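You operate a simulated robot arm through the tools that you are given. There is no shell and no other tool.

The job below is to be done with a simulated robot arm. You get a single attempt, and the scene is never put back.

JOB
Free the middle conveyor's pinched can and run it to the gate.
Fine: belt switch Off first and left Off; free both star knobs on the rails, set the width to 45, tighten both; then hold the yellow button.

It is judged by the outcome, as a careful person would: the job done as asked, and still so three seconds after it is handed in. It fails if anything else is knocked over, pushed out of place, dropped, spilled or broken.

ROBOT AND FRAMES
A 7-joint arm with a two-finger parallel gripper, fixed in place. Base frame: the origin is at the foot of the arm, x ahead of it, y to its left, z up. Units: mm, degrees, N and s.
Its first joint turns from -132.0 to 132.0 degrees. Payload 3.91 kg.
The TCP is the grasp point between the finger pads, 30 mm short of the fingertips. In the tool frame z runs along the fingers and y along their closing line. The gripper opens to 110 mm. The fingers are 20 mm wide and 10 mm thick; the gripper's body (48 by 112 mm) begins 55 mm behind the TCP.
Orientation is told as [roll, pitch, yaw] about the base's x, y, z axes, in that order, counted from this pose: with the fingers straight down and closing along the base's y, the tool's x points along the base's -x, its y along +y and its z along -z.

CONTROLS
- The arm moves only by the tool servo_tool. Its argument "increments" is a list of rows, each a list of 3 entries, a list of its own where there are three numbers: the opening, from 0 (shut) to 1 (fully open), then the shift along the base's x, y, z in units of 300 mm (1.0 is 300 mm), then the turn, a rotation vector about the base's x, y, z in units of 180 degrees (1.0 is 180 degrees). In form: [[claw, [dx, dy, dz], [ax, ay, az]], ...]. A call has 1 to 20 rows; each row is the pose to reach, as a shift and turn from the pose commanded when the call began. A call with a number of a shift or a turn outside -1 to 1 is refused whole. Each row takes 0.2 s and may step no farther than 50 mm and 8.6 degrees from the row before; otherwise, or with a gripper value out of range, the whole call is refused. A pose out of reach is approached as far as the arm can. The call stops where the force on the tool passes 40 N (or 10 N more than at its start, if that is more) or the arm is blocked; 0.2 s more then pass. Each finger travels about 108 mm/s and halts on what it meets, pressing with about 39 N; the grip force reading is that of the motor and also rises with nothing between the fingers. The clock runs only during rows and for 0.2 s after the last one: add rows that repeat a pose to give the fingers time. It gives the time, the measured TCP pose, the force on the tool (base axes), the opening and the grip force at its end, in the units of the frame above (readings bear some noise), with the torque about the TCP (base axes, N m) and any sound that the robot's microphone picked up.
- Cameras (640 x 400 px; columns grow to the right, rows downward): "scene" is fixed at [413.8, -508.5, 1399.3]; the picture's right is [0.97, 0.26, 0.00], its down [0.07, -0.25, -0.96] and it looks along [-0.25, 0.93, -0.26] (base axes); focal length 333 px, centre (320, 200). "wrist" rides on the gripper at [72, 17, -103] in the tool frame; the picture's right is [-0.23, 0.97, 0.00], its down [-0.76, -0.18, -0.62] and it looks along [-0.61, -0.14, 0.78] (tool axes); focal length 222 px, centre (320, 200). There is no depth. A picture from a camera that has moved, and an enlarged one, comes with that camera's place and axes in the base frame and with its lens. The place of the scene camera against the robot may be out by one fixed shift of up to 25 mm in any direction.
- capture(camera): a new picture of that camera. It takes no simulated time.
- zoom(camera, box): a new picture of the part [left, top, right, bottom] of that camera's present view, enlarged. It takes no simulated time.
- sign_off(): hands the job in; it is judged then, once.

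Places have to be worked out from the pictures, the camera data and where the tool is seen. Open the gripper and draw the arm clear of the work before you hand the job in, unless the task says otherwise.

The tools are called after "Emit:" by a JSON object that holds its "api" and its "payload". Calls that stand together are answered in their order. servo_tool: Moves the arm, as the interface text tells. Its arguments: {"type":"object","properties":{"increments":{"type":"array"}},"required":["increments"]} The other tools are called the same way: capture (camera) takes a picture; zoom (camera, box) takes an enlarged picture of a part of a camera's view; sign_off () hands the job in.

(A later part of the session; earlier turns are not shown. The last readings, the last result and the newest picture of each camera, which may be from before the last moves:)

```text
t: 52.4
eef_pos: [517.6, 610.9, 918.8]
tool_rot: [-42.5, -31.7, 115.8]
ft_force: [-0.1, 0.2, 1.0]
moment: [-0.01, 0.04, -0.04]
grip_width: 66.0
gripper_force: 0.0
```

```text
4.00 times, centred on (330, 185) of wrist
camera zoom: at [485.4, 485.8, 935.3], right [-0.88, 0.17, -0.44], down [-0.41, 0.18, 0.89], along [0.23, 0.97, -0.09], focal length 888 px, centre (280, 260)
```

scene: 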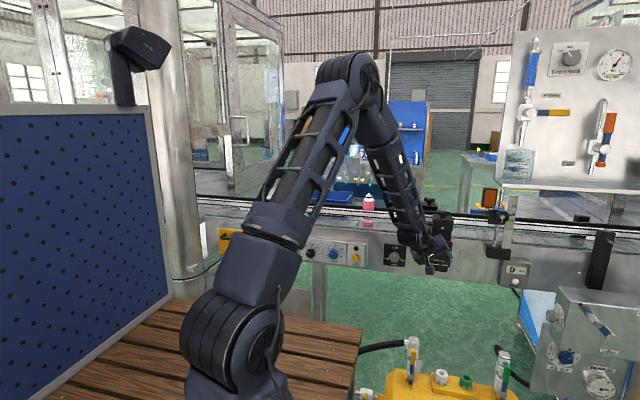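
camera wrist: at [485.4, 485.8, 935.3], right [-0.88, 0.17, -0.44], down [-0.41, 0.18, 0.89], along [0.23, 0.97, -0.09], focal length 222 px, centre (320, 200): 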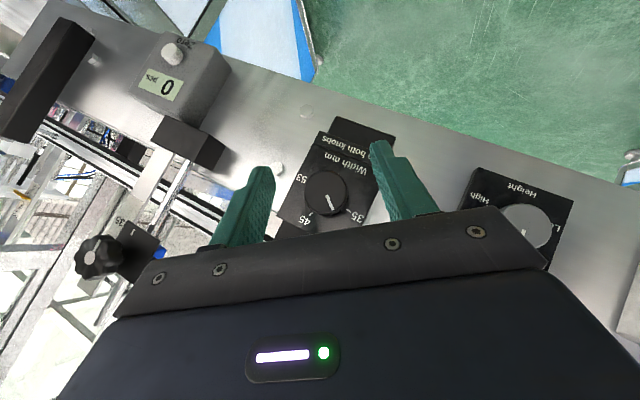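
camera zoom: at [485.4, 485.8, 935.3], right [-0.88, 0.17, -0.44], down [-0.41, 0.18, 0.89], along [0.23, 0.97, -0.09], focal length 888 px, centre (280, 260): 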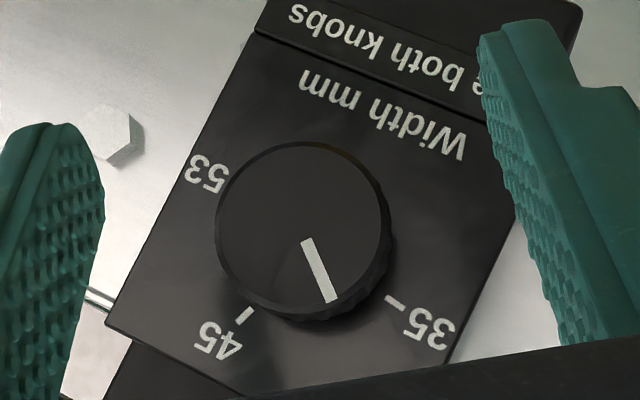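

Knob centre refines to about (529, 671, 910). I correct laterally and advance 47 mm, then look again.

Emit:
{"api": "servo_tool", "payload": {"increments": [[0.6, [0.0113, 0.04, 0.0073], [0, 0, 0]], [0.6, [0.0113, 0.08, 0.0073], [0, 0, 0]], [0.6, [0.0113, 0.12, 0.0073], [0, 0, 0]], [0.6, [0.0113, 0.157, 0.0073], [0, 0, 0]], [0.6, [0.0113, 0.157, 0.0073], [0, 0, 0]]]}}

Emit:
{"api": "zoom", "payload": {"camera": "wrist", "box": [240, 120, 400, 220]}}

Emit:
{"api": "capture", "payload": {"camera": "wrist"}}

```text
t: 53.6
eef_pos: [520.9, 656.0, 920.3]
tool_rot: [-42.5, -31.7, 115.8]
ft_force: [0.8, -0.3, 0.2]
moment: [-0.01, 0.01, -0.02]
grip_width: 66.2
gripper_force: 0.1
```

```text
4.00 times, centred on (320, 170) of wrist
camera zoom: at [488.4, 533.1, 936.2], right [-0.88, 0.17, -0.44], down [-0.41, 0.18, 0.89], along [0.23, 0.97, -0.09], focal length 888 px, centre (320, 320)
```

zoom: 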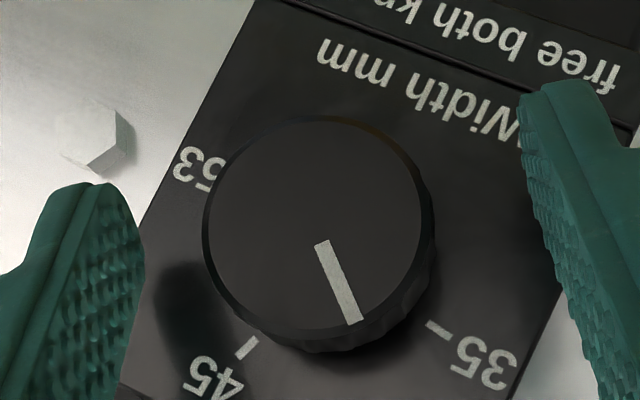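

```text
taken
camera wrist: at [488.4, 533.1, 936.2], right [-0.88, 0.17, -0.44], down [-0.41, 0.18, 0.89], along [0.23, 0.97, -0.09], focal length 222 px, centre (320, 200)
```

wrist: 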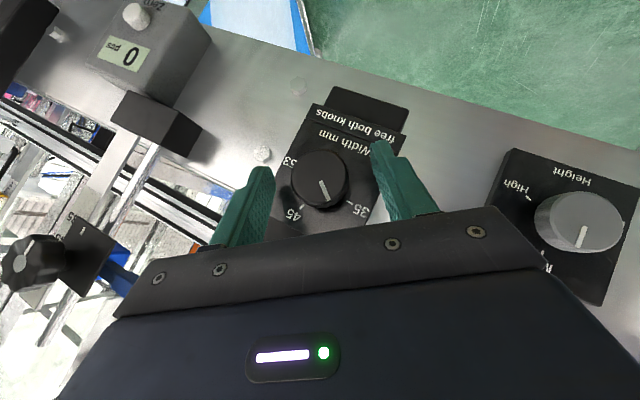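

Knob centre holds at (528.5, 669.5, 910). I shift ~1 mm laterally, advance 4 mm more and close.

Emit:
{"api": "servo_tool", "payload": {"increments": [[0.6, [0.0025, 0.013, 0.0017], [0, 0, 0]], [0.6, [0.0025, 0.013, 0.0017], [0, 0, 0]], [0.3, [0.0025, 0.013, 0.0017], [0, 0, 0]], [0.25, [0.0025, 0.013, 0.0017], [0, 0, 0]], [0.1, [0.0025, 0.013, 0.0017], [0, 0, 0]], [0, [0.0025, 0.013, 0.0017], [0, 0, 0]]]}}

Emit:
{"api": "zoom", "payload": {"camera": "wrist", "box": [240, 120, 400, 220]}}

```text
t: 55.0
eef_pos: [523.4, 660.0, 919.3]
tool_rot: [-42.5, -31.8, 115.7]
ft_force: [11.6, 3.3, 5.7]
moment: [0.28, -0.15, -0.58]
grip_width: 37.6
gripper_force: 44.8
```

```text
4.00 times, centred on (320, 170) of wrist
camera zoom: at [489.8, 535.9, 936.9], right [-0.88, 0.17, -0.44], down [-0.41, 0.18, 0.89], along [0.24, 0.97, -0.09], focal length 888 px, centre (320, 320)
```

zoom: 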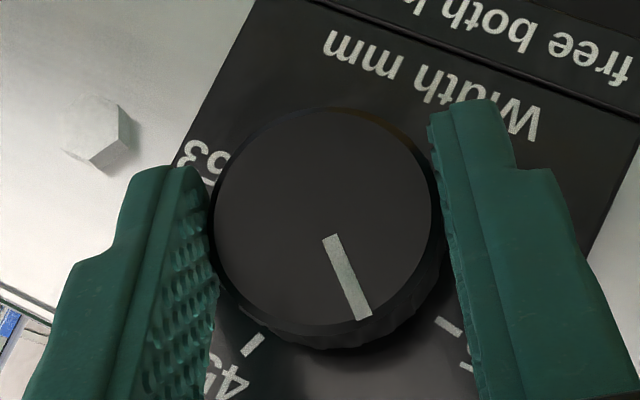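

Good grip (37.6 mm). I turn clockwise about the dial axis, 62° first, then I'll read the pointer.

Emit:
{"api": "servo_tool", "payload": {"increments": [[0, [0.0022, 0, 0.0015], [0, 0, 0]], [0, [0.0068, 0, 0.0043], [0, 0.0432, 0]], [0, [0.0118, 0, 0.0065], [0, 0.0864, 0]], [0, [0.017, 0, 0.0079], [0, 0.1296, 0]], [0, [0.0224, 0, 0.0087], [0, 0.1728, 0]], [0, [0.0278, 0, 0.0087], [0, 0.216, 0]], [0, [0.0332, 0, 0.0079], [0, 0.2593, 0]], [0, [0.0384, 0, 0.0065], [0, 0.3025, 0]], [0, [0.0434, 0, 0.0043], [0, 0.3457, 0]]]}}

Emit:
{"api": "zoom", "payload": {"camera": "wrist", "box": [240, 120, 400, 220]}}

Emit:
{"api": "capture", "payload": {"camera": "scene"}}

```text
t: 57.0
eef_pos: [535.7, 660.8, 921.0]
tool_rot: [34.0, -34.9, 68.9]
ft_force: [17.6, 28.1, -0.5]
moment: [0.91, -0.19, -1.1]
grip_width: 37.7
gripper_force: 45.0
```

```text
4.00 times, centred on (320, 170) of wrist
camera zoom: at [535.7, 535.7, 958.1], right [-0.8, 0.17, 0.58], down [0.6, 0.18, 0.78], along [0.03, 0.97, -0.25], focal length 888 px, centre (320, 320)
```

zoom: 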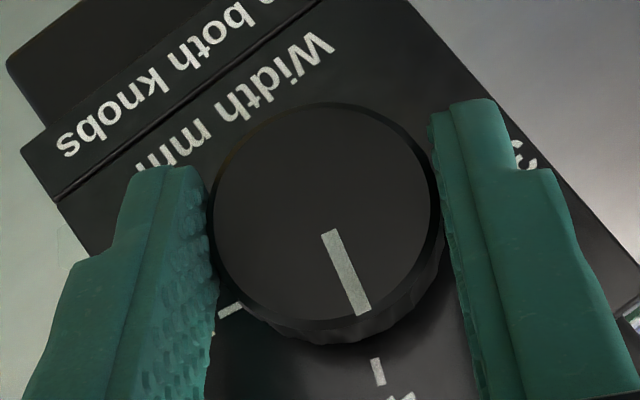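

```text
taken
```

scene: 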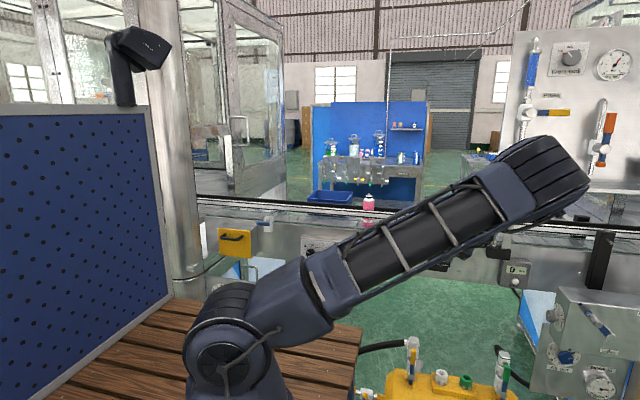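

Pointer reads about +13°, the 45 tick is at +19°. I turn ~6° more with a small relief of the axial force.

Emit:
{"api": "servo_tool", "payload": {"increments": [[0, [0.0017, 0.0033, 0], [0, 0, 0]], [0, [0.0036, 0.0033, -0.001], [0, 0.0175, 0]], [0, [0.0054, 0.0033, -0.0022], [0, 0.034, 0]], [0, [0.0054, 0.0033, -0.0022], [0, 0.034, 0]]]}}

Emit:
{"api": "zoom", "payload": {"camera": "wrist", "box": [240, 120, 400, 220]}}

```text
t: 58.0
eef_pos: [539.2, 659.0, 921.3]
tool_rot: [40.8, -32.6, 65.2]
ft_force: [18.5, -12.9, 14.9]
moment: [-0.33, -0.07, -0.11]
grip_width: 37.5
gripper_force: 44.8
```

```text
4.00 times, centred on (320, 170) of wrist
camera zoom: at [541.0, 535.8, 957.2], right [-0.73, 0.17, 0.66], down [0.68, 0.18, 0.71], along [0.0, 0.97, -0.25], focal length 888 px, centre (320, 320)
```

zoom: 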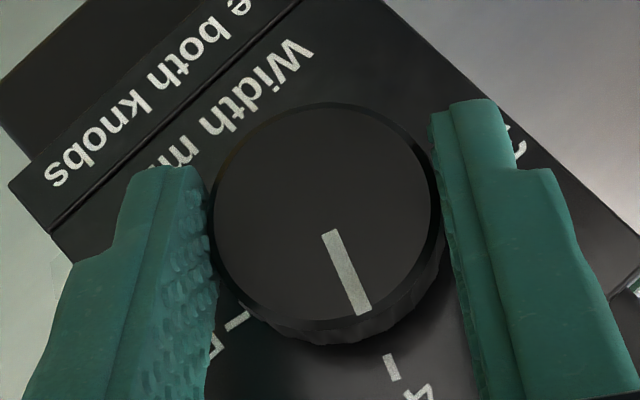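

By projection the pointer is now at ≈19.8°, essentially on the 45 tick. I release, back out, and swing upright to read it face-on.

Emit:
{"api": "servo_tool", "payload": {"increments": [[0.6, [0, 0, 0], [0, 0, 0]], [0.6, [0, 0, 0], [0, 0, 0]], [0.6, [0, -0.06, 0], [0, 0, 0]], [0.6, [0, -0.13, 0], [0, 0, 0]], [0.6, [-0.005, -0.2, 0.01], [0, -0.0463, 0]], [0.6, [-0.012, -0.27, 0.04], [0, -0.0926, 0]], [0.6, [-0.018, -0.32, 0.08], [0, -0.1389, 0]], [0.6, [-0.025, -0.34, 0.13], [0, -0.185, 0]], [0.6, [-0.025, -0.34, 0.14], [0, -0.185, 0]]]}}

Emit:
{"api": "capture", "payload": {"camera": "wrist"}}

Emit:
{"api": "zoom", "payload": {"camera": "wrist", "box": [280, 130, 408, 210]}}

```text
t: 60.0
eef_pos: [529.3, 557.9, 961.8]
tool_rot: [0.0, -40.0, 90.2]
ft_force: [0.3, -0.2, 0.1]
moment: [0.01, 0.01, 0.05]
grip_width: 66.1
gripper_force: 0.0
```

```text
taken
camera wrist: at [512.2, 434.8, 994.6], right [-0.97, 0.17, 0.15], down [0.18, 0.18, 0.97], along [0.14, 0.97, -0.21], focal length 222 px, centre (320, 200)
```

wrist: 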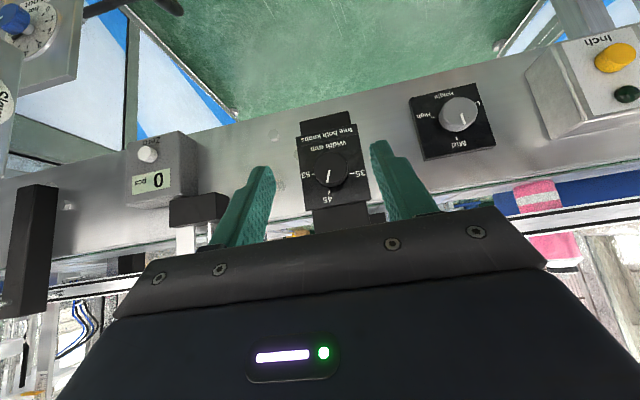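

```text
5.00 times, centred on (344, 170) of wrist
camera zoom: at [512.2, 434.8, 994.6], right [-0.97, 0.17, 0.15], down [0.18, 0.18, 0.97], along [0.14, 0.97, -0.21], focal length 1111 px, centre (200, 350)
```

zoom: 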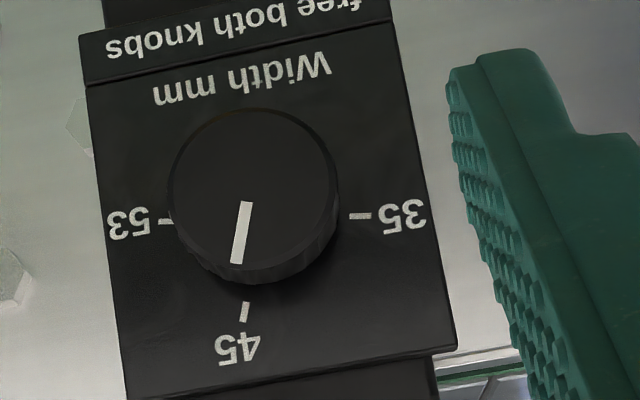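

Face-on reading: pointer 18–19.8° vs 45 tick 19.1°, so width is 45 within ~0.1 mm. Now I rise and straighten the tool to return above the near star knob for tightening.

Emit:
{"api": "servo_tool", "payload": {"increments": [[0.6, [0, 0, 0.14], [0, 0, 0]], [0.6, [0, 0, 0.28], [0, 0, 0]], [0.6, [0, 0, 0.42], [0, 0, 0]], [0.6, [0, 0.02, 0.56], [0, 0, 0]], [0.6, [0, 0.06, 0.7], [-0.0444, 0, 0]], [0.6, [0, 0.12, 0.8], [-0.0889, 0, 0]], [0.6, [0, 0.22, 0.83], [-0.1333, 0, 0]], [0.6, [0, 0.32, 0.83], [-0.1778, 0, 0]], [0.6, [0, 0.42, 0.83], [-0.2222, 0, 0]], [0.6, [0, 0.45, 0.83], [-0.2222, 0, 0]]]}}

Emit:
{"api": "capture", "payload": {"camera": "wrist"}}

Emit:
{"api": "capture", "payload": {"camera": "scene"}}

```text
t: 62.2
eef_pos: [527.9, 695.3, 1213.2]
tool_rot: [0.1, 0.1, 90.0]
ft_force: [-0.4, 0.7, 0.6]
moment: [0.03, 0.02, -0.01]
grip_width: 66.0
gripper_force: 0.1
```

```text
taken
camera wrist: at [511.4, 621.2, 1316.3], right [-0.97, 0.23, 0.0], down [0.18, 0.76, 0.62], along [0.14, 0.61, -0.78], focal length 222 px, centre (320, 200)
```

wrist: 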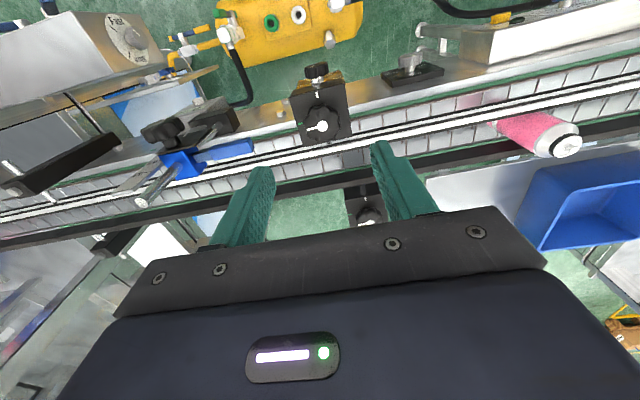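

```text
taken
```

scene: 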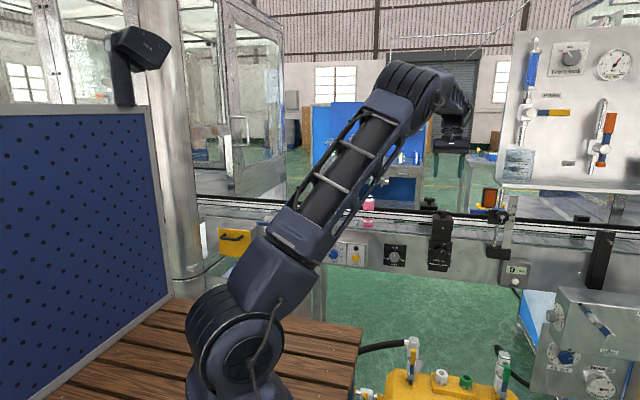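

I zoom to re-check the near knob's position and the gap around the can.

Emit:
{"api": "zoom", "payload": {"camera": "wrist", "box": [250, 60, 410, 160]}}

Emit:
{"api": "zoom", "payload": {"camera": "wrist", "box": [440, 70, 600, 170]}}

```text
4.00 times, centred on (330, 110) of wrist
camera zoom: at [511.4, 621.2, 1316.3], right [-0.97, 0.23, 0.0], down [0.18, 0.76, 0.62], along [0.14, 0.61, -0.78], focal length 888 px, centre (280, 560)
```

zoom: 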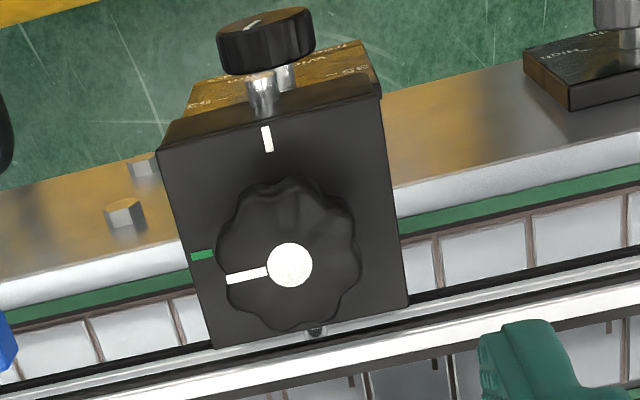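

```text
4.00 times, centred on (520, 120) of wrist
camera zoom: at [511.4, 621.2, 1316.3], right [-0.97, 0.23, 0.0], down [0.18, 0.76, 0.62], along [0.14, 0.61, -0.78], focal length 888 px, centre (-480, 520)
```

zoom: 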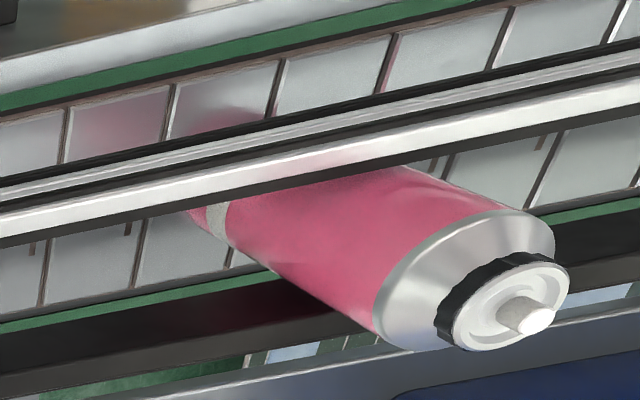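

Near knob unchanged at (529.7, 714.9). I yaw to 100°, lower to just above it and check centring.

Emit:
{"api": "servo_tool", "payload": {"increments": [[0.6, [0.001, 0.02, -0.06], [0, 0, 0.0278]], [0.6, [0.003, 0.045, -0.13], [0, 0, 0.0556]], [0.6, [0.0043, 0.0735, -0.22], [0, 0, 0.0556]], [0.6, [0.0043, 0.0735, -0.32], [0, 0, 0.0556]], [0.6, [0.0043, 0.0735, -0.32], [0, 0, 0.0556]]]}}

Emit:
{"api": "zoom", "payload": {"camera": "wrist", "box": [240, 100, 400, 200]}}

```text
t: 63.4
eef_pos: [531.0, 717.4, 1112.9]
tool_rot: [0.1, 0.0, 100.1]
ft_force: [-0.2, 0.2, 0.3]
moment: [-0.04, 0.0, 0.0]
grip_width: 65.9
gripper_force: 0.1
```

```text
4.00 times, centred on (320, 150) of wrist
camera zoom: at [526.6, 640.5, 1217.8], right [-1.0, 0.05, 0.0], down [0.04, 0.78, 0.62], along [0.03, 0.62, -0.78], focal length 888 px, centre (320, 400)
```

zoom: 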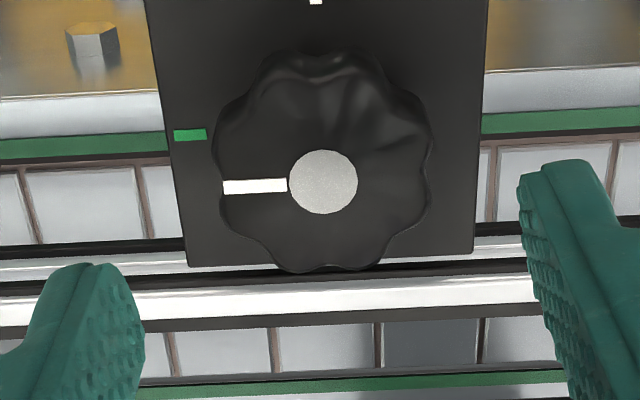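

Small offsets seen: shift (−0.3, −1.6) mm and lower 46 mm, then close on the knob.

Emit:
{"api": "servo_tool", "payload": {"increments": [[0.6, [-0.001, -0.0053, -0.05], [0, 0, 0]], [0.6, [-0.001, -0.0053, -0.1], [0, 0, 0]], [0.6, [-0.001, -0.0053, -0.14], [0, 0, 0]], [0.6, [-0.001, -0.0053, -0.153], [0, 0, 0]], [0.6, [-0.001, -0.0053, -0.153], [0, 0, 0]]]}}

Emit:
{"api": "zoom", "payload": {"camera": "wrist", "box": [240, 130, 400, 230]}}

```text
t: 64.6
eef_pos: [529.9, 712.7, 1070.6]
tool_rot: [0.1, 0.0, 99.9]
ft_force: [-0.9, -1.1, 0.6]
moment: [-0.01, 0.0, 0.06]
grip_width: 65.7
gripper_force: 0.1
```

```text
4.00 times, centred on (320, 180) of wrist
camera zoom: at [526.0, 638.2, 1173.3], right [-1.0, 0.05, 0.0], down [0.04, 0.78, 0.62], along [0.03, 0.62, -0.78], focal length 888 px, centre (320, 280)
```

zoom: 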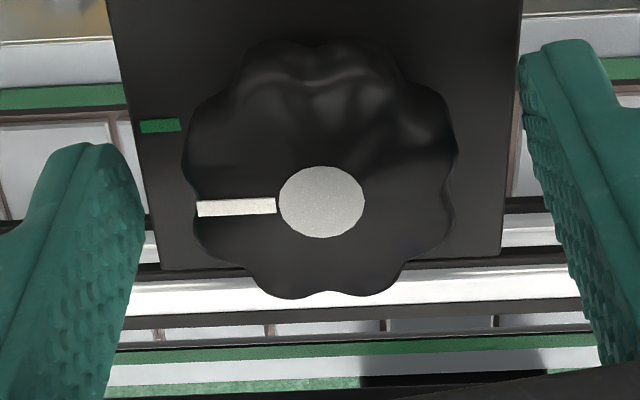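

Centred within 1 mm; I lower 3 mm more with +0.8 mm in y, then close and squeeze.

Emit:
{"api": "servo_tool", "payload": {"increments": [[0.6, [0, 0.0027, -0.01], [0, 0, 0]], [0.34, [0, 0.0027, -0.01], [0, 0, 0]], [0.3, [0, 0.0027, -0.01], [0, 0, 0]], [0.2, [0, 0.0027, -0.01], [0, 0, 0]], [0, [0, 0.0027, -0.01], [0, 0, 0]]]}}

Emit:
{"api": "zoom", "payload": {"camera": "wrist", "box": [240, 130, 400, 230]}}

```text
t: 65.8
eef_pos: [531.4, 715.6, 1067.7]
tool_rot: [0.2, -0.1, 100.0]
ft_force: [2.7, 1.5, 1.3]
moment: [0.2, -0.1, 0.01]
grip_width: 41.6
gripper_force: 45.1
```

```text
4.00 times, centred on (320, 180) of wrist
camera zoom: at [525.8, 638.5, 1170.9], right [-1.0, 0.05, 0.0], down [0.04, 0.78, 0.62], along [0.03, 0.62, -0.78], focal length 888 px, centre (320, 280)
```

zoom: 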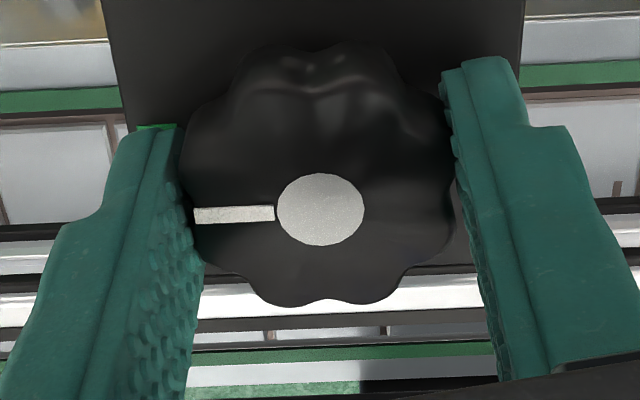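

Grip is clean. I turn clockwise (−90°) to tighten: first half.

Emit:
{"api": "servo_tool", "payload": {"increments": [[0, [-0.0002, 0.0004, 0], [0, 0, -0.0455]], [0, [-0.0004, 0.0008, 0], [0, 0, -0.0909]], [0, [-0.0006, 0.0012, 0], [0, 0, -0.1364]], [0, [-0.0008, 0.0015, 0], [0, 0, -0.1818]], [0, [-0.001, 0.0018, 0], [0, 0, -0.2273]], [0, [-0.0012, 0.002, 0], [0, 0, -0.2727]]]}}

Emit:
{"api": "zoom", "payload": {"camera": "wrist", "box": [240, 130, 400, 230]}}

```text
t: 67.2
eef_pos: [530.4, 715.7, 1067.4]
tool_rot: [0.1, 0.1, 50.9]
ft_force: [-1.4, -18.2, 2.7]
moment: [-1.41, 0.41, 0.04]
grip_width: 41.4
gripper_force: 45.1
```

```text
4.00 times, centred on (320, 180) of wrist
camera zoom: at [470.6, 667.5, 1170.9], right [-0.61, 0.79, 0.0], down [0.62, 0.48, 0.62], along [0.49, 0.38, -0.78], focal length 888 px, centre (320, 280)
```

zoom: 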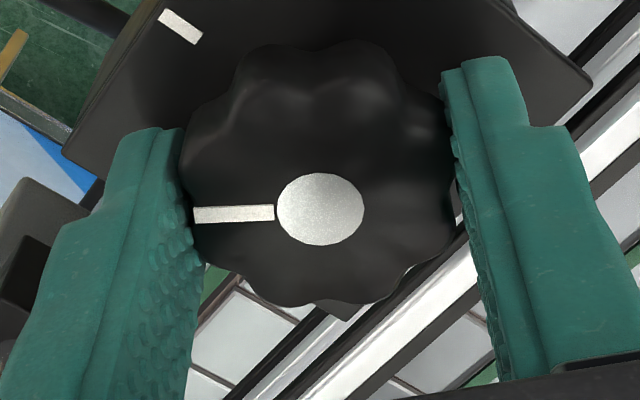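

It follows well; I relieve y by −1 mm and finish the remaining 41°.

Emit:
{"api": "servo_tool", "payload": {"increments": [[0, [0, -0.003, 0], [0, 0, -0.0455]], [0, [0, -0.003, 0], [0, 0, -0.0909]], [0, [0, -0.003, 0], [0, 0, -0.1364]], [0, [0, -0.003, 0], [0, 0, -0.1818]], [0, [0, -0.003, 0], [0, 0, -0.2273]]]}}

Emit:
{"api": "zoom", "payload": {"camera": "wrist", "box": [240, 130, 400, 230]}}

```text
t: 68.4
eef_pos: [528.7, 715.1, 1067.6]
tool_rot: [0.0, 0.0, 10.0]
ft_force: [-2.2, -7.4, -7.2]
moment: [-0.1, 0.15, 1.07]
grip_width: 41.2
gripper_force: 45.0
```

```text
4.00 times, centred on (320, 180) of wrist
camera zoom: at [455.0, 717.1, 1170.9], right [0.06, 1.0, 0.0], down [0.78, -0.04, 0.62], along [0.62, -0.03, -0.78], focal length 888 px, centre (320, 280)
```

zoom: 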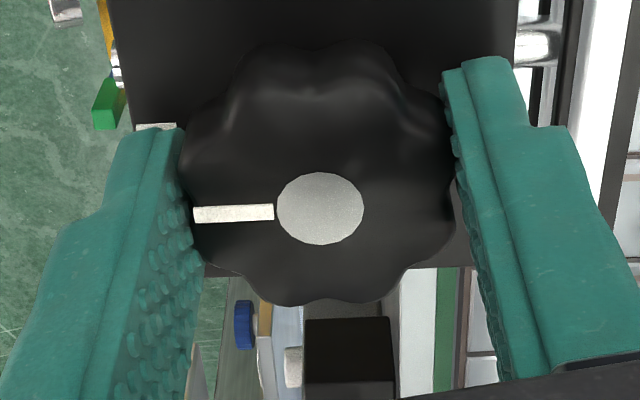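

The pointer is back at the white mark with a 1 N·m tightening torque: near knob tight. I open and rise.

Emit:
{"api": "servo_tool", "payload": {"increments": [[0.6, [0, 0, 0], [0, 0, 0]], [0.6, [0, 0, 0], [0, 0, 0]], [0.6, [0, 0, 0.1], [0, 0, 0]], [0.6, [0, 0, 0.2], [0, 0, 0]], [0.6, [0, 0, 0.33], [0, 0, 0]], [0.6, [0, 0, 0.45], [0, 0, 0]]]}}

Emit:
{"api": "capture", "payload": {"camera": "wrist"}}

Emit:
{"api": "zoom", "payload": {"camera": "scene", "box": [400, 180, 480, 230]}}

```text
t: 69.8
eef_pos: [530.0, 716.4, 1199.9]
tool_rot: [0.1, 0.0, 10.0]
ft_force: [0.0, 0.0, -1.2]
moment: [0.01, 0.03, -0.03]
grip_width: 65.8
gripper_force: 0.1
```

```text
taken
camera wrist: at [456.0, 718.2, 1303.5], right [0.05, 1.0, 0.0], down [0.78, -0.04, 0.62], along [0.62, -0.03, -0.78], focal length 222 px, centre (320, 200)
```

wrist: 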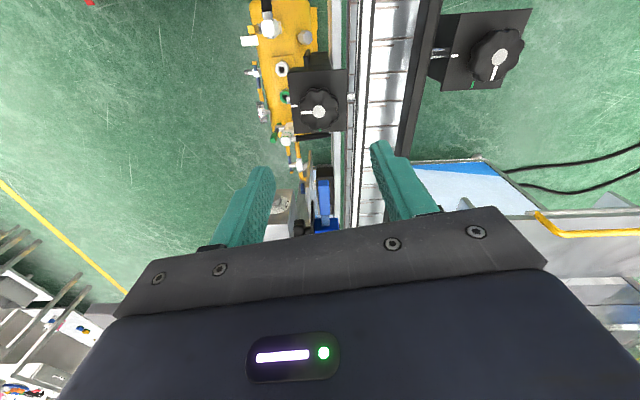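

```text
8.00 times, centred on (440, 205) of scene
camera zoom: at [413.8, -508.5, 1399.3], right [0.97, 0.26, 0.0], down [0.07, -0.25, -0.96], along [-0.25, 0.93, -0.26], focal length 2666 px, centre (-640, 160)
```

zoom: 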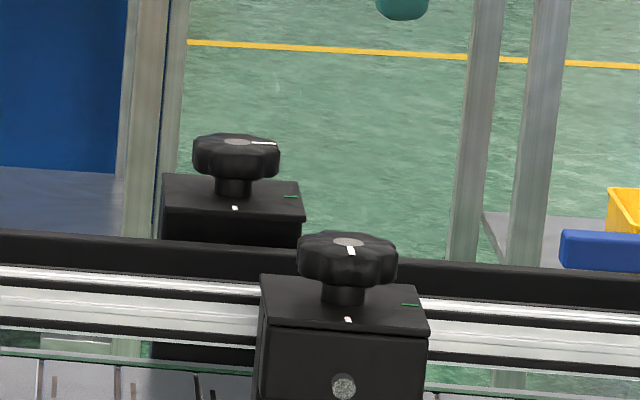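

Near knob tight (white). Now I rotate to yaw 105° and tilt 40° outward to return above the far knob.

Emit:
{"api": "servo_tool", "payload": {"increments": [[0.6, [-0.01, 0.02, 0.005], [0, 0, 0.044]], [0.6, [-0.02, 0.045, 0.01], [0, 0, 0.088]], [0.6, [-0.03, 0.07, 0.015], [0, 0, 0.132]], [0.6, [-0.04, 0.095, 0.02], [0, 0, 0.176]], [0.6, [-0.05, 0.12, 0.025], [0, 0, 0.22]], [0.6, [-0.06, 0.145, 0.03], [0, 0, 0.264]], [0.6, [-0.07, 0.17, 0.035], [0, 0, 0.308]], [0.6, [-0.08, 0.195, 0.04], [0, 0, 0.352]], [0.6, [-0.09, 0.22, 0.045], [0, 0, 0.396]], [0.6, [-0.1, 0.245, 0.05], [0, 0, 0.44]], [0.6, [-0.11, 0.265, 0.05], [0, 0, 0.484]], [0.6, [-0.117, 0.28, 0.05], [0, 0, 0.5278]]]}}

Emit:
{"api": "servo_tool", "payload": {"increments": [[0.6, [0, 0.03, -0.01], [0.0429, 0.0115, 0]], [0.6, [0, 0.06, -0.05], [0.0859, 0.023, 0]], [0.6, [0, 0.1, -0.11], [0.1288, 0.0345, 0]], [0.6, [-0.002, 0.14, -0.18], [0.1717, 0.046, 0]], [0.6, [-0.005, 0.18, -0.25], [0.2147, 0.0575, 0]], [0.6, [-0.007, 0.215, -0.31], [0.2147, 0.0575, 0]], [0.6, [-0.007, 0.235, -0.355], [0.2147, 0.0575, 0]], [0.6, [-0.007, 0.235, -0.355], [0.2147, 0.0575, 0]]]}}

Emit:
{"api": "capture", "payload": {"camera": "wrist"}}

Emit:
{"api": "zoom", "payload": {"camera": "wrist", "box": [230, 60, 390, 160]}}

```text
t: 72.4
eef_pos: [495.2, 798.7, 1216.8]
tool_rot: [0.2, 0.1, 105.2]
ft_force: [-0.6, 0.7, 0.3]
moment: [0.03, -0.01, 0.0]
grip_width: 65.9
gripper_force: 0.2
```

```text
t: 74.2
eef_pos: [492.1, 867.6, 1109.1]
tool_rot: [0.1, -40.1, 105.0]
ft_force: [-0.5, 0.0, 0.3]
moment: [-0.01, -0.01, 0.04]
grip_width: 65.9
gripper_force: 0.0
```

```text
taken
camera wrist: at [506.5, 744.7, 1141.5], right [-0.99, -0.09, 0.15], down [0.12, 0.22, 0.97], along [-0.12, 0.97, -0.21], focal length 222 px, centre (320, 200)
```

wrist: 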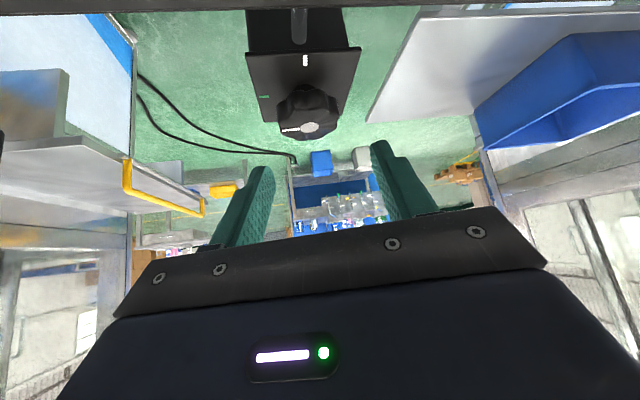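

```text
4.00 times, centred on (310, 110) of wrist
camera zoom: at [506.5, 744.7, 1141.5], right [-0.99, -0.09, 0.15], down [0.12, 0.22, 0.97], along [-0.12, 0.97, -0.21], focal length 888 px, centre (360, 560)
```

zoom: 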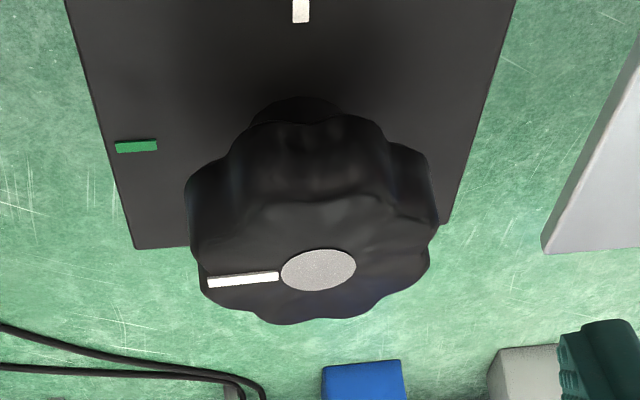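

Knob is 2.2 mm off laterally and 2 mm short; I correct (+1.5, +2.7) mm and lower 42 mm around it.

Emit:
{"api": "servo_tool", "payload": {"increments": [[0.6, [0.005, 0.008, -0.045], [0, 0, 0]], [0.6, [0.005, 0.008, -0.09], [0, 0, 0]], [0.6, [0.005, 0.008, -0.125], [0, 0, 0]], [0.6, [0.005, 0.008, -0.14], [0, 0, 0]], [0.6, [0.005, 0.008, -0.14], [0, 0, 0]]]}}

Emit:
{"api": "zoom", "payload": {"camera": "wrist", "box": [240, 110, 400, 210]}}

```text
t: 75.4
eef_pos: [493.3, 870.7, 1067.5]
tool_rot: [0.2, -40.0, 105.2]
ft_force: [-0.3, 0.7, 0.2]
moment: [-0.02, -0.02, 0.02]
grip_width: 65.9
gripper_force: 0.1
```

```text
4.00 times, centred on (320, 160) of wrist
camera zoom: at [508.2, 747.2, 1100.2], right [-0.99, -0.09, 0.15], down [0.12, 0.22, 0.97], along [-0.12, 0.97, -0.21], focal length 888 px, centre (320, 360)
```

zoom: 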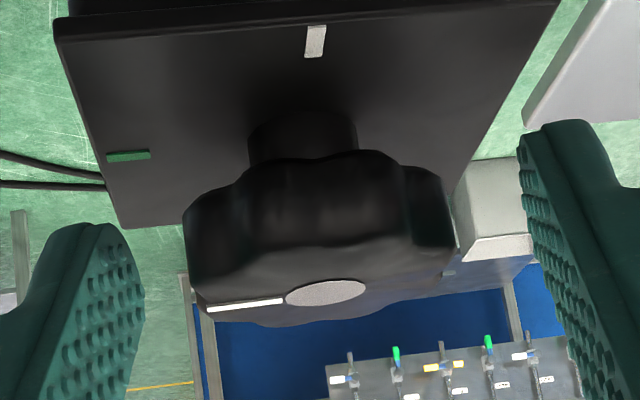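

Nearly centred (−0.5 mm); I nudge by that amount and close.

Emit:
{"api": "servo_tool", "payload": {"increments": [[0.6, [0.0016, 0.0005, 0], [0, 0, 0]], [0.34, [0.0016, 0.0005, 0], [0, 0, 0]], [0.3, [0.0016, 0.0005, 0], [0, 0, 0]], [0.2, [0.0016, 0.0005, 0], [0, 0, 0]], [0, [0.0016, 0.0005, 0], [0, 0, 0]]]}}

Emit:
{"api": "zoom", "payload": {"camera": "wrist", "box": [240, 110, 400, 210]}}

```text
t: 76.6
eef_pos: [494.6, 870.7, 1066.5]
tool_rot: [0.1, -39.9, 105.1]
ft_force: [0.4, -0.9, 0.1]
moment: [0.01, 0.03, 0.01]
grip_width: 41.2
gripper_force: 44.9
```

```text
4.00 times, centred on (320, 160) of wrist
camera zoom: at [508.9, 746.9, 1100.1], right [-0.99, -0.09, 0.15], down [0.12, 0.22, 0.97], along [-0.12, 0.97, -0.21], focal length 888 px, centre (320, 360)
```

zoom: 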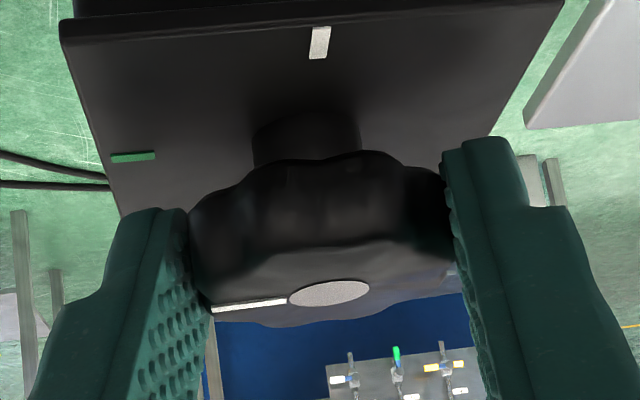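

Clean grip, zero side force. I turn clockwise about the far knob axis, first half.

Emit:
{"api": "servo_tool", "payload": {"increments": [[0, [-0.0068, -0.0013, 0], [0, 0, -0.0455]], [0, [-0.0138, -0.0016, 0], [0, 0, -0.0909]], [0, [-0.0207, -0.001, 0], [0, 0, -0.1364]], [0, [-0.0274, 0.0007, 0], [0, 0, -0.1818]], [0, [-0.0339, 0.0032, 0], [0, 0, -0.2273]], [0, [-0.0399, 0.0067, 0], [0, 0, -0.2727]]]}}

Emit:
{"api": "zoom", "payload": {"camera": "wrist", "box": [240, 110, 400, 210]}}

```text
t: 78.0
eef_pos: [483.6, 873.3, 1068.5]
tool_rot: [0.1, -39.9, 55.8]
ft_force: [-7.4, -14.7, -8.9]
moment: [-0.65, 0.16, -0.04]
grip_width: 41.3
gripper_force: 45.1
```

```text
4.00 times, centred on (320, 160) of wrist
camera zoom: at [399.2, 779.7, 1100.7], right [-0.71, 0.69, 0.15], down [0.25, 0.05, 0.97], along [0.66, 0.72, -0.21], focal length 888 px, centre (320, 360)
```

zoom: 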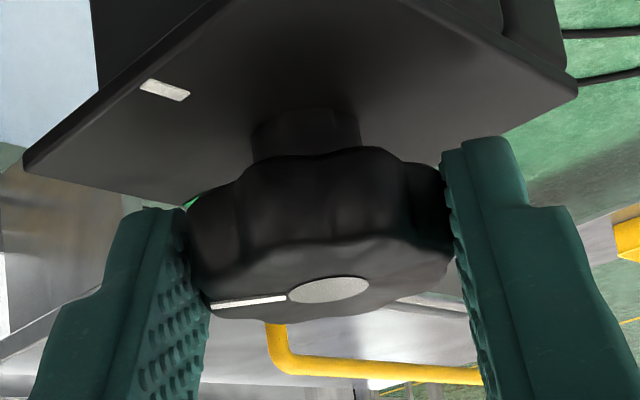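

Following well. I finish the remaining 41° with a small relief.

Emit:
{"api": "servo_tool", "payload": {"increments": [[0, [-0.0067, 0.0016, 0], [0, 0, -0.0455]], [0, [-0.0115, 0.0066, 0], [0, 0, -0.0909]], [0, [-0.0156, 0.0123, 0], [0, 0, -0.1364]], [0, [-0.0187, 0.0185, 0], [0, 0, -0.1818]], [0, [-0.021, 0.025, 0], [0, 0, -0.2278]]]}}

Emit:
{"api": "zoom", "payload": {"camera": "wrist", "box": [240, 110, 400, 210]}}

```text
t: 79.2
eef_pos: [474.7, 882.3, 1068.0]
tool_rot: [-0.1, -40.2, 15.0]
ft_force: [-2.6, 1.1, -4.9]
moment: [-0.54, 0.1, 0.04]
grip_width: 41.1
gripper_force: 45.4
```

```text
4.00 times, centred on (320, 160) of wrist
camera zoom: at [353.4, 864.4, 1100.9], right [-0.08, 0.99, 0.15], down [0.22, -0.13, 0.97], along [0.97, 0.11, -0.21], focal length 888 px, centre (320, 360)
```

zoom: 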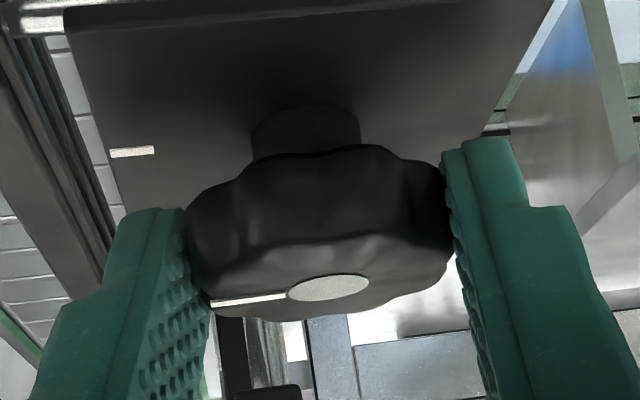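

Pointer aligns with the white mark, but the torque is low; I add 3° more to confirm it is snug against its tight position.

Emit:
{"api": "servo_tool", "payload": {"increments": [[0, [-0.0003, 0.0013, 0], [0, 0, -0.0083]], [0, [-0.0006, 0.0025, 0], [0, 0, -0.0167]], [0, [-0.0006, 0.0025, 0], [0, 0, -0.0167]]]}}

Emit:
{"api": "zoom", "payload": {"camera": "wrist", "box": [240, 110, 400, 210]}}

```text
t: 80.0
eef_pos: [475.6, 881.8, 1069.5]
tool_rot: [0.0, -40.1, 12.0]
ft_force: [0.5, -0.2, -5.7]
moment: [-0.23, 0.01, -0.05]
grip_width: 41.4
gripper_force: 45.2
```

```text
4.00 times, centred on (320, 160) of wrist
camera zoom: at [352.7, 871.5, 1101.1], right [-0.03, 0.99, 0.15], down [0.22, -0.14, 0.97], along [0.98, 0.06, -0.21], focal length 888 px, centre (320, 360)
```

zoom: 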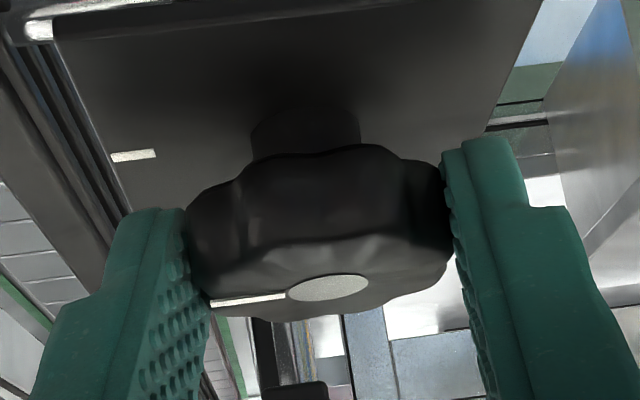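

No stop felt; the knob simply follows and is ~3° past the white mark. I bring it back ~2° to sit on the mark, then release and lift straight up.

Emit:
{"api": "servo_tool", "payload": {"increments": [[0, [0.0003, -0.0017, 0], [0, 0, 0.0111]], [0, [0.0003, -0.0017, 0], [0, 0, 0.0111]], [0.6, [0.0003, -0.0017, 0], [0, 0, 0.0111]], [0.6, [0.0003, -0.0017, 0], [0, 0, 0.0111]], [0.6, [0.0003, -0.0017, 0.08], [0, 0, 0.0111]], [0.6, [0.0003, -0.0017, 0.18], [0, 0, 0.0111]], [0.6, [0.0003, -0.0017, 0.3], [0, 0, 0.0111]], [0.6, [0.0003, -0.0017, 0.43], [0, 0, 0.0111]]]}}

Emit:
{"api": "zoom", "payload": {"camera": "scene", "box": [410, 190, 474, 230]}}

Emit:
{"api": "capture", "payload": {"camera": "wrist"}}

Emit:
{"api": "zoom", "payload": {"camera": "scene", "box": [376, 230, 472, 290]}}

```text
t: 81.8
eef_pos: [474.3, 879.8, 1197.9]
tool_rot: [0.0, -40.0, 14.0]
ft_force: [0.0, 0.9, -0.2]
moment: [-0.03, 0.0, -0.03]
grip_width: 66.0
gripper_force: 0.1
```

```text
10.00 times, centred on (442, 210) of scene
camera zoom: at [413.8, -508.5, 1399.3], right [0.97, 0.26, 0.0], down [0.07, -0.25, -0.96], along [-0.25, 0.93, -0.26], focal length 3332 px, centre (-900, 100)
```

zoom: 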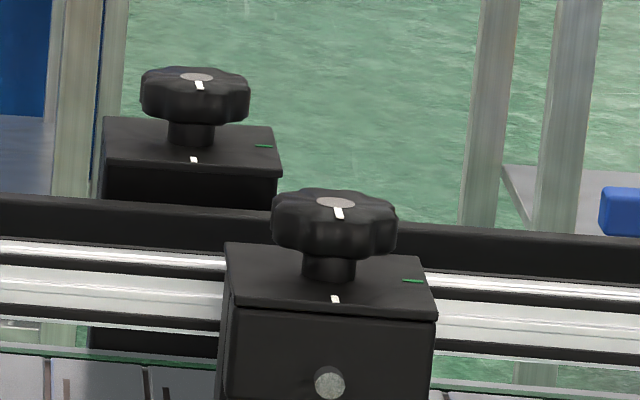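

```text
taken
camera wrist: at [352.1, 864.6, 1230.4], right [-0.07, 0.99, 0.15], down [0.22, -0.13, 0.97], along [0.97, 0.1, -0.21], focal length 222 px, centre (320, 200)
```

wrist: 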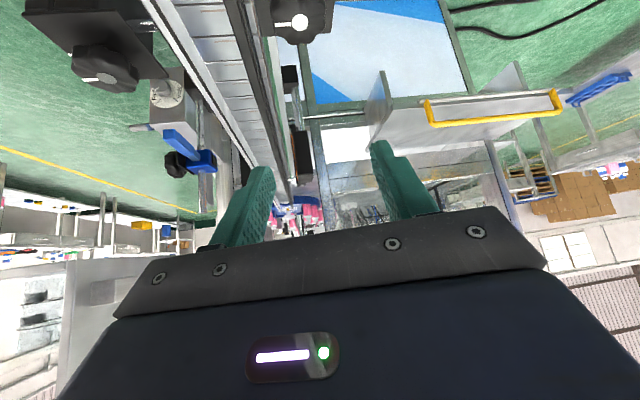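

```text
6.67 times, centred on (424, 260) of scene
camera zoom: at [413.8, -508.5, 1399.3], right [0.97, 0.26, 0.0], down [0.07, -0.25, -0.96], along [-0.25, 0.93, -0.26], focal length 2222 px, centre (-373, -200)
```

zoom: 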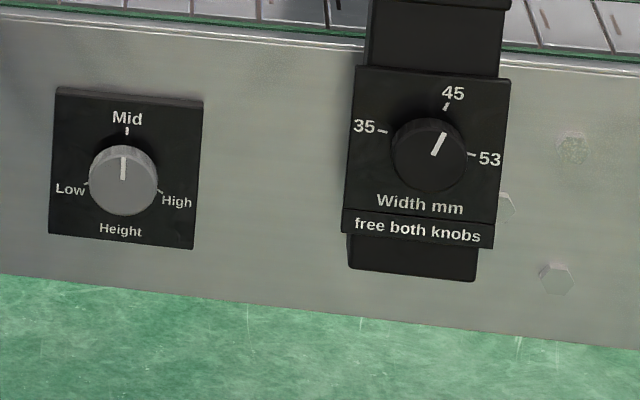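

Knobs tight on white, width pointer on 45. Before inching I look down the belt to identify the gate.

Emit:
{"api": "zoom", "payload": {"camera": "wrist", "box": [110, 80, 366, 240]}}

Emit:
{"api": "zoom", "payload": {"camera": "wrist", "box": [230, 160, 350, 235]}}

Emit:
{"api": "zoom", "payload": {"camera": "scene", "box": [480, 170, 640, 270]}}

```text
2.50 times, centred on (238, 160) of wrist
camera zoom: at [352.1, 864.6, 1230.4], right [-0.07, 0.99, 0.15], down [0.22, -0.13, 0.97], along [0.97, 0.1, -0.21], focal length 555 px, centre (525, 300)
```

zoom: 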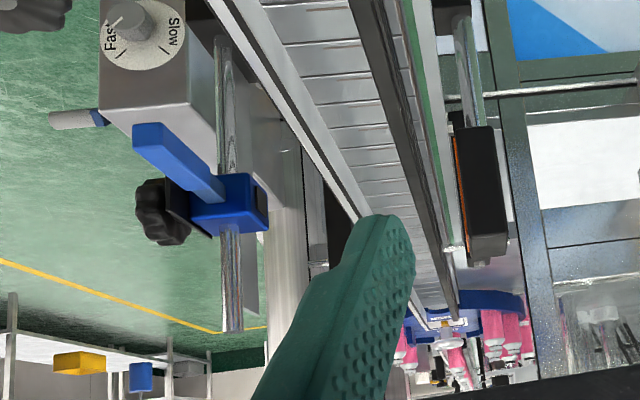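

```text
5.33 times, centred on (290, 198) of wrist
camera zoom: at [352.1, 864.6, 1230.4], right [-0.07, 0.99, 0.15], down [0.22, -0.13, 0.97], along [0.97, 0.1, -0.21], focal length 1185 px, centre (480, 213)
```

zoom: 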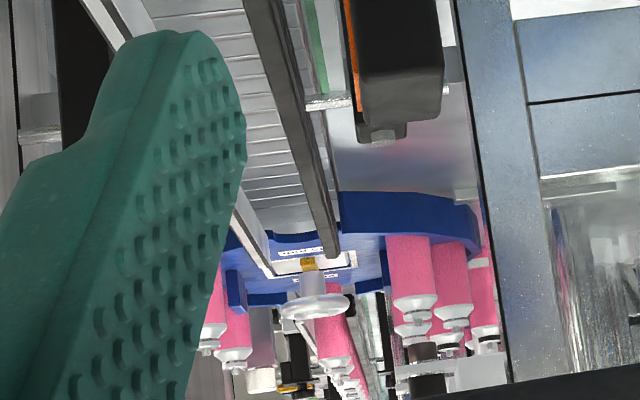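

```text
4.00 times, centred on (560, 220) of scene
camera zoom: at [413.8, -508.5, 1399.3], right [0.97, 0.26, 0.0], down [0.07, -0.25, -0.96], along [-0.25, 0.93, -0.26], focal length 1333 px, centre (-640, 120)
```

zoom: 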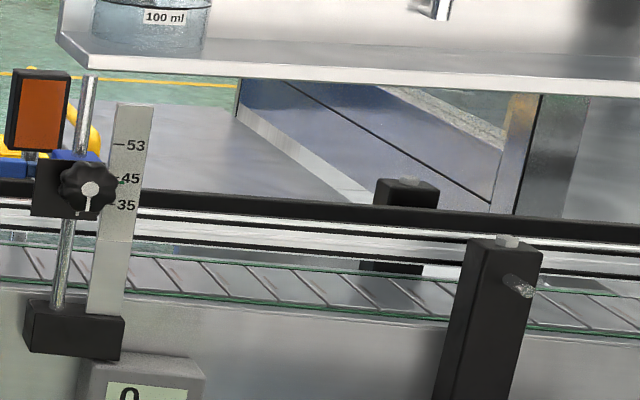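

There is a blue infeed piece with a label at the far end of the belt. I zoom in on it.

Emit:
{"api": "zoom", "payload": {"camera": "wrist", "box": [270, 185, 334, 225]}}

Emit:
{"api": "zoom", "payload": {"camera": "wrist", "box": [280, 198, 312, 218]}}

Emit:
{"api": "zoom", "payload": {"camera": "scene", "box": [560, 190, 640, 240]}}

```text
10.00 times, centred on (302, 205) of wrist
camera zoom: at [352.1, 864.6, 1230.4], right [-0.07, 0.99, 0.15], down [0.22, -0.13, 0.97], along [0.97, 0.1, -0.21], focal length 2221 px, centre (500, 150)
```

zoom: 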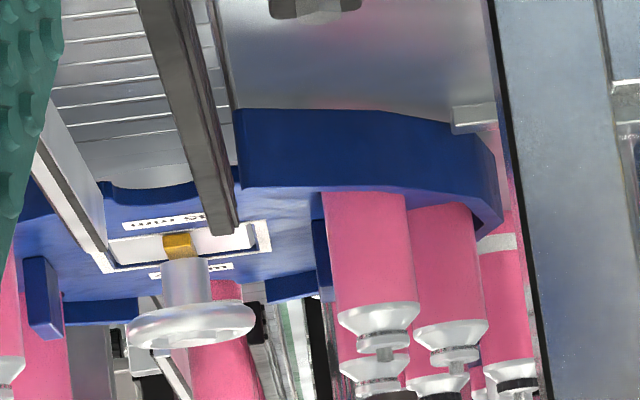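

```text
16.00 times, centred on (296, 208) of wrist
camera zoom: at [352.1, 864.6, 1230.4], right [-0.07, 0.99, 0.15], down [0.22, -0.13, 0.97], along [0.97, 0.1, -0.21], focal length 3554 px, centre (704, 72)
```

zoom: 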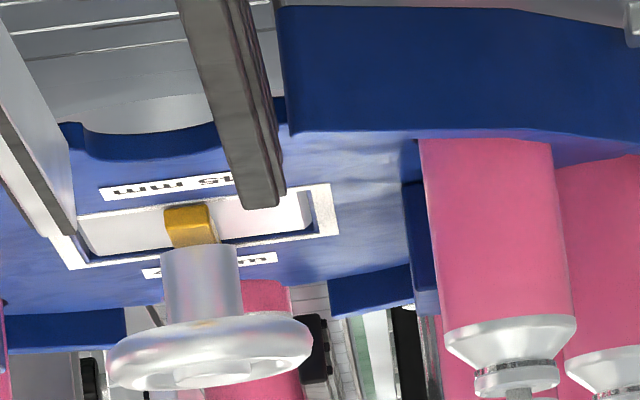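

```text
8.00 times, centred on (600, 215) of scene
camera zoom: at [413.8, -508.5, 1399.3], right [0.97, 0.26, 0.0], down [0.07, -0.25, -0.96], along [-0.25, 0.93, -0.26], focal length 2666 px, centre (-1920, 80)
```

zoom: 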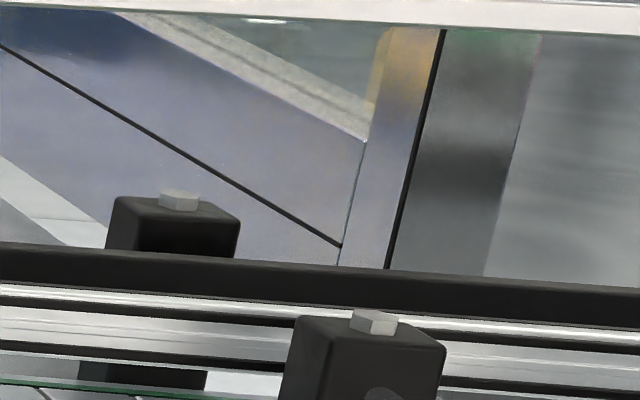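

The photo-eye (pole at x≈723 near side, orange reflector at (728, 896) far side, with a counter) looks like the gate, but I want certainty, so I move back and look at the sensor post and downstream end from the front.

Emit:
{"api": "servo_tool", "payload": {"increments": [[0.6, [0.01, -0.1, 0.06], [0, 0, 0.032]], [0.6, [0.03, -0.22, 0.1], [0, 0, 0.064]], [0.6, [0.06, -0.34, 0.12], [0, 0, 0.096]], [0.6, [0.09, -0.46, 0.12], [0, 0, 0.128]], [0.6, [0.13, -0.58, 0.12], [0, 0, 0.16]], [0.6, [0.18, -0.7, 0.1], [0, 0, 0.192]], [0.6, [0.24, -0.82, 0.06], [0, 0, 0.224]], [0.6, [0.3, -0.92, 0], [0, 0, 0.256]]]}}

Emit:
{"api": "capture", "payload": {"camera": "wrist"}}

Emit:
{"api": "capture", "payload": {"camera": "scene"}}

```text
t: 83.6
eef_pos: [565.3, 610.2, 1198.5]
tool_rot: [0.1, -40.2, 60.2]
ft_force: [-1.3, 0.9, 0.0]
moment: [-0.03, -0.07, -0.07]
grip_width: 65.9
gripper_force: 0.0
```

```text
taken
camera wrist: at [488.4, 511.1, 1231.0], right [-0.76, 0.63, 0.15], down [0.25, 0.07, 0.97], along [0.6, 0.77, -0.21], focal length 222 px, centre (320, 200)
```

wrist: 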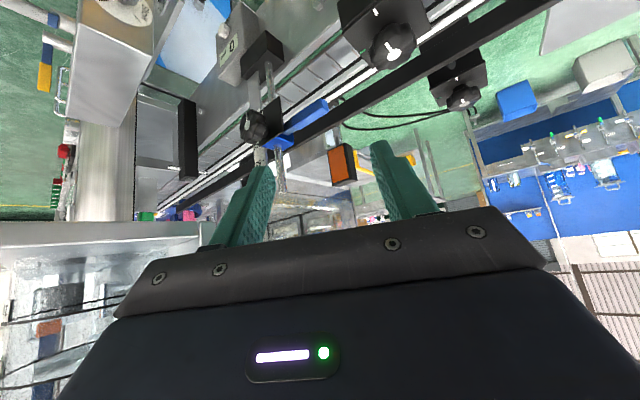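

```text
taken
```

scene: 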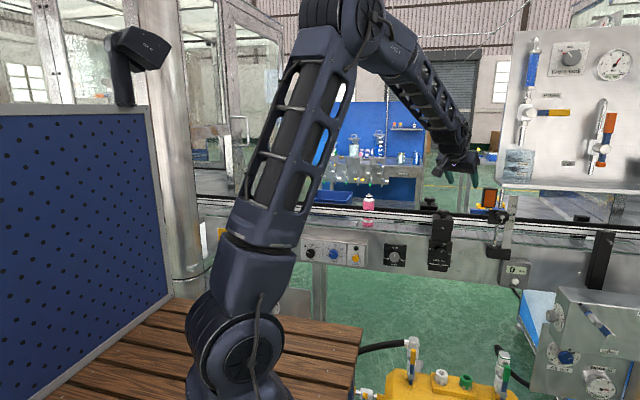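

Emit:
{"api": "zoom", "payload": {"camera": "wrist", "box": [130, 20, 386, 180]}}

Emit:
{"api": "zoom", "payload": {"camera": "wrist", "box": [110, 120, 302, 240]}}

Emit:
{"api": "zoom", "payload": {"camera": "wrist", "box": [215, 80, 311, 140]}}

```text
2.50 times, centred on (258, 100) of wrist
camera zoom: at [488.4, 511.1, 1231.0], right [-0.76, 0.63, 0.15], down [0.25, 0.07, 0.97], along [0.6, 0.77, -0.21], focal length 555 px, centre (475, 450)
```

zoom: 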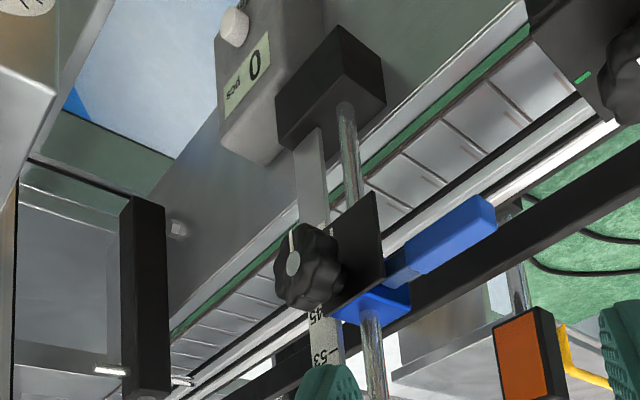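

```text
3.33 times, centred on (206, 180) of wrist
camera zoom: at [488.4, 511.1, 1231.0], right [-0.76, 0.63, 0.15], down [0.25, 0.07, 0.97], along [0.6, 0.77, -0.21], focal length 740 px, centre (700, 267)
```

zoom: 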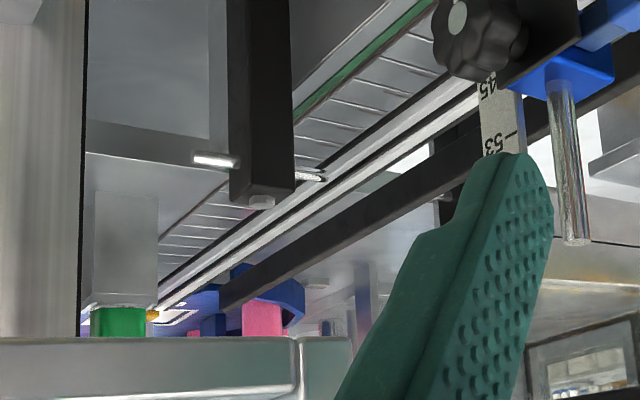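

```text
6.67 times, centred on (263, 110) of wrist
camera zoom: at [488.4, 511.1, 1231.0], right [-0.76, 0.63, 0.15], down [0.25, 0.07, 0.97], along [0.6, 0.77, -0.21], focal length 1481 px, centre (700, 800)
```

zoom: 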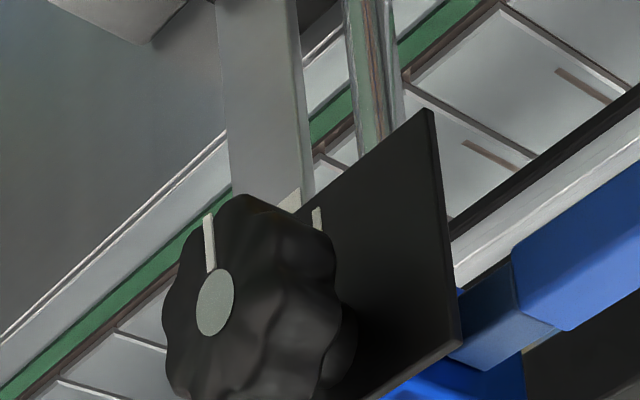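

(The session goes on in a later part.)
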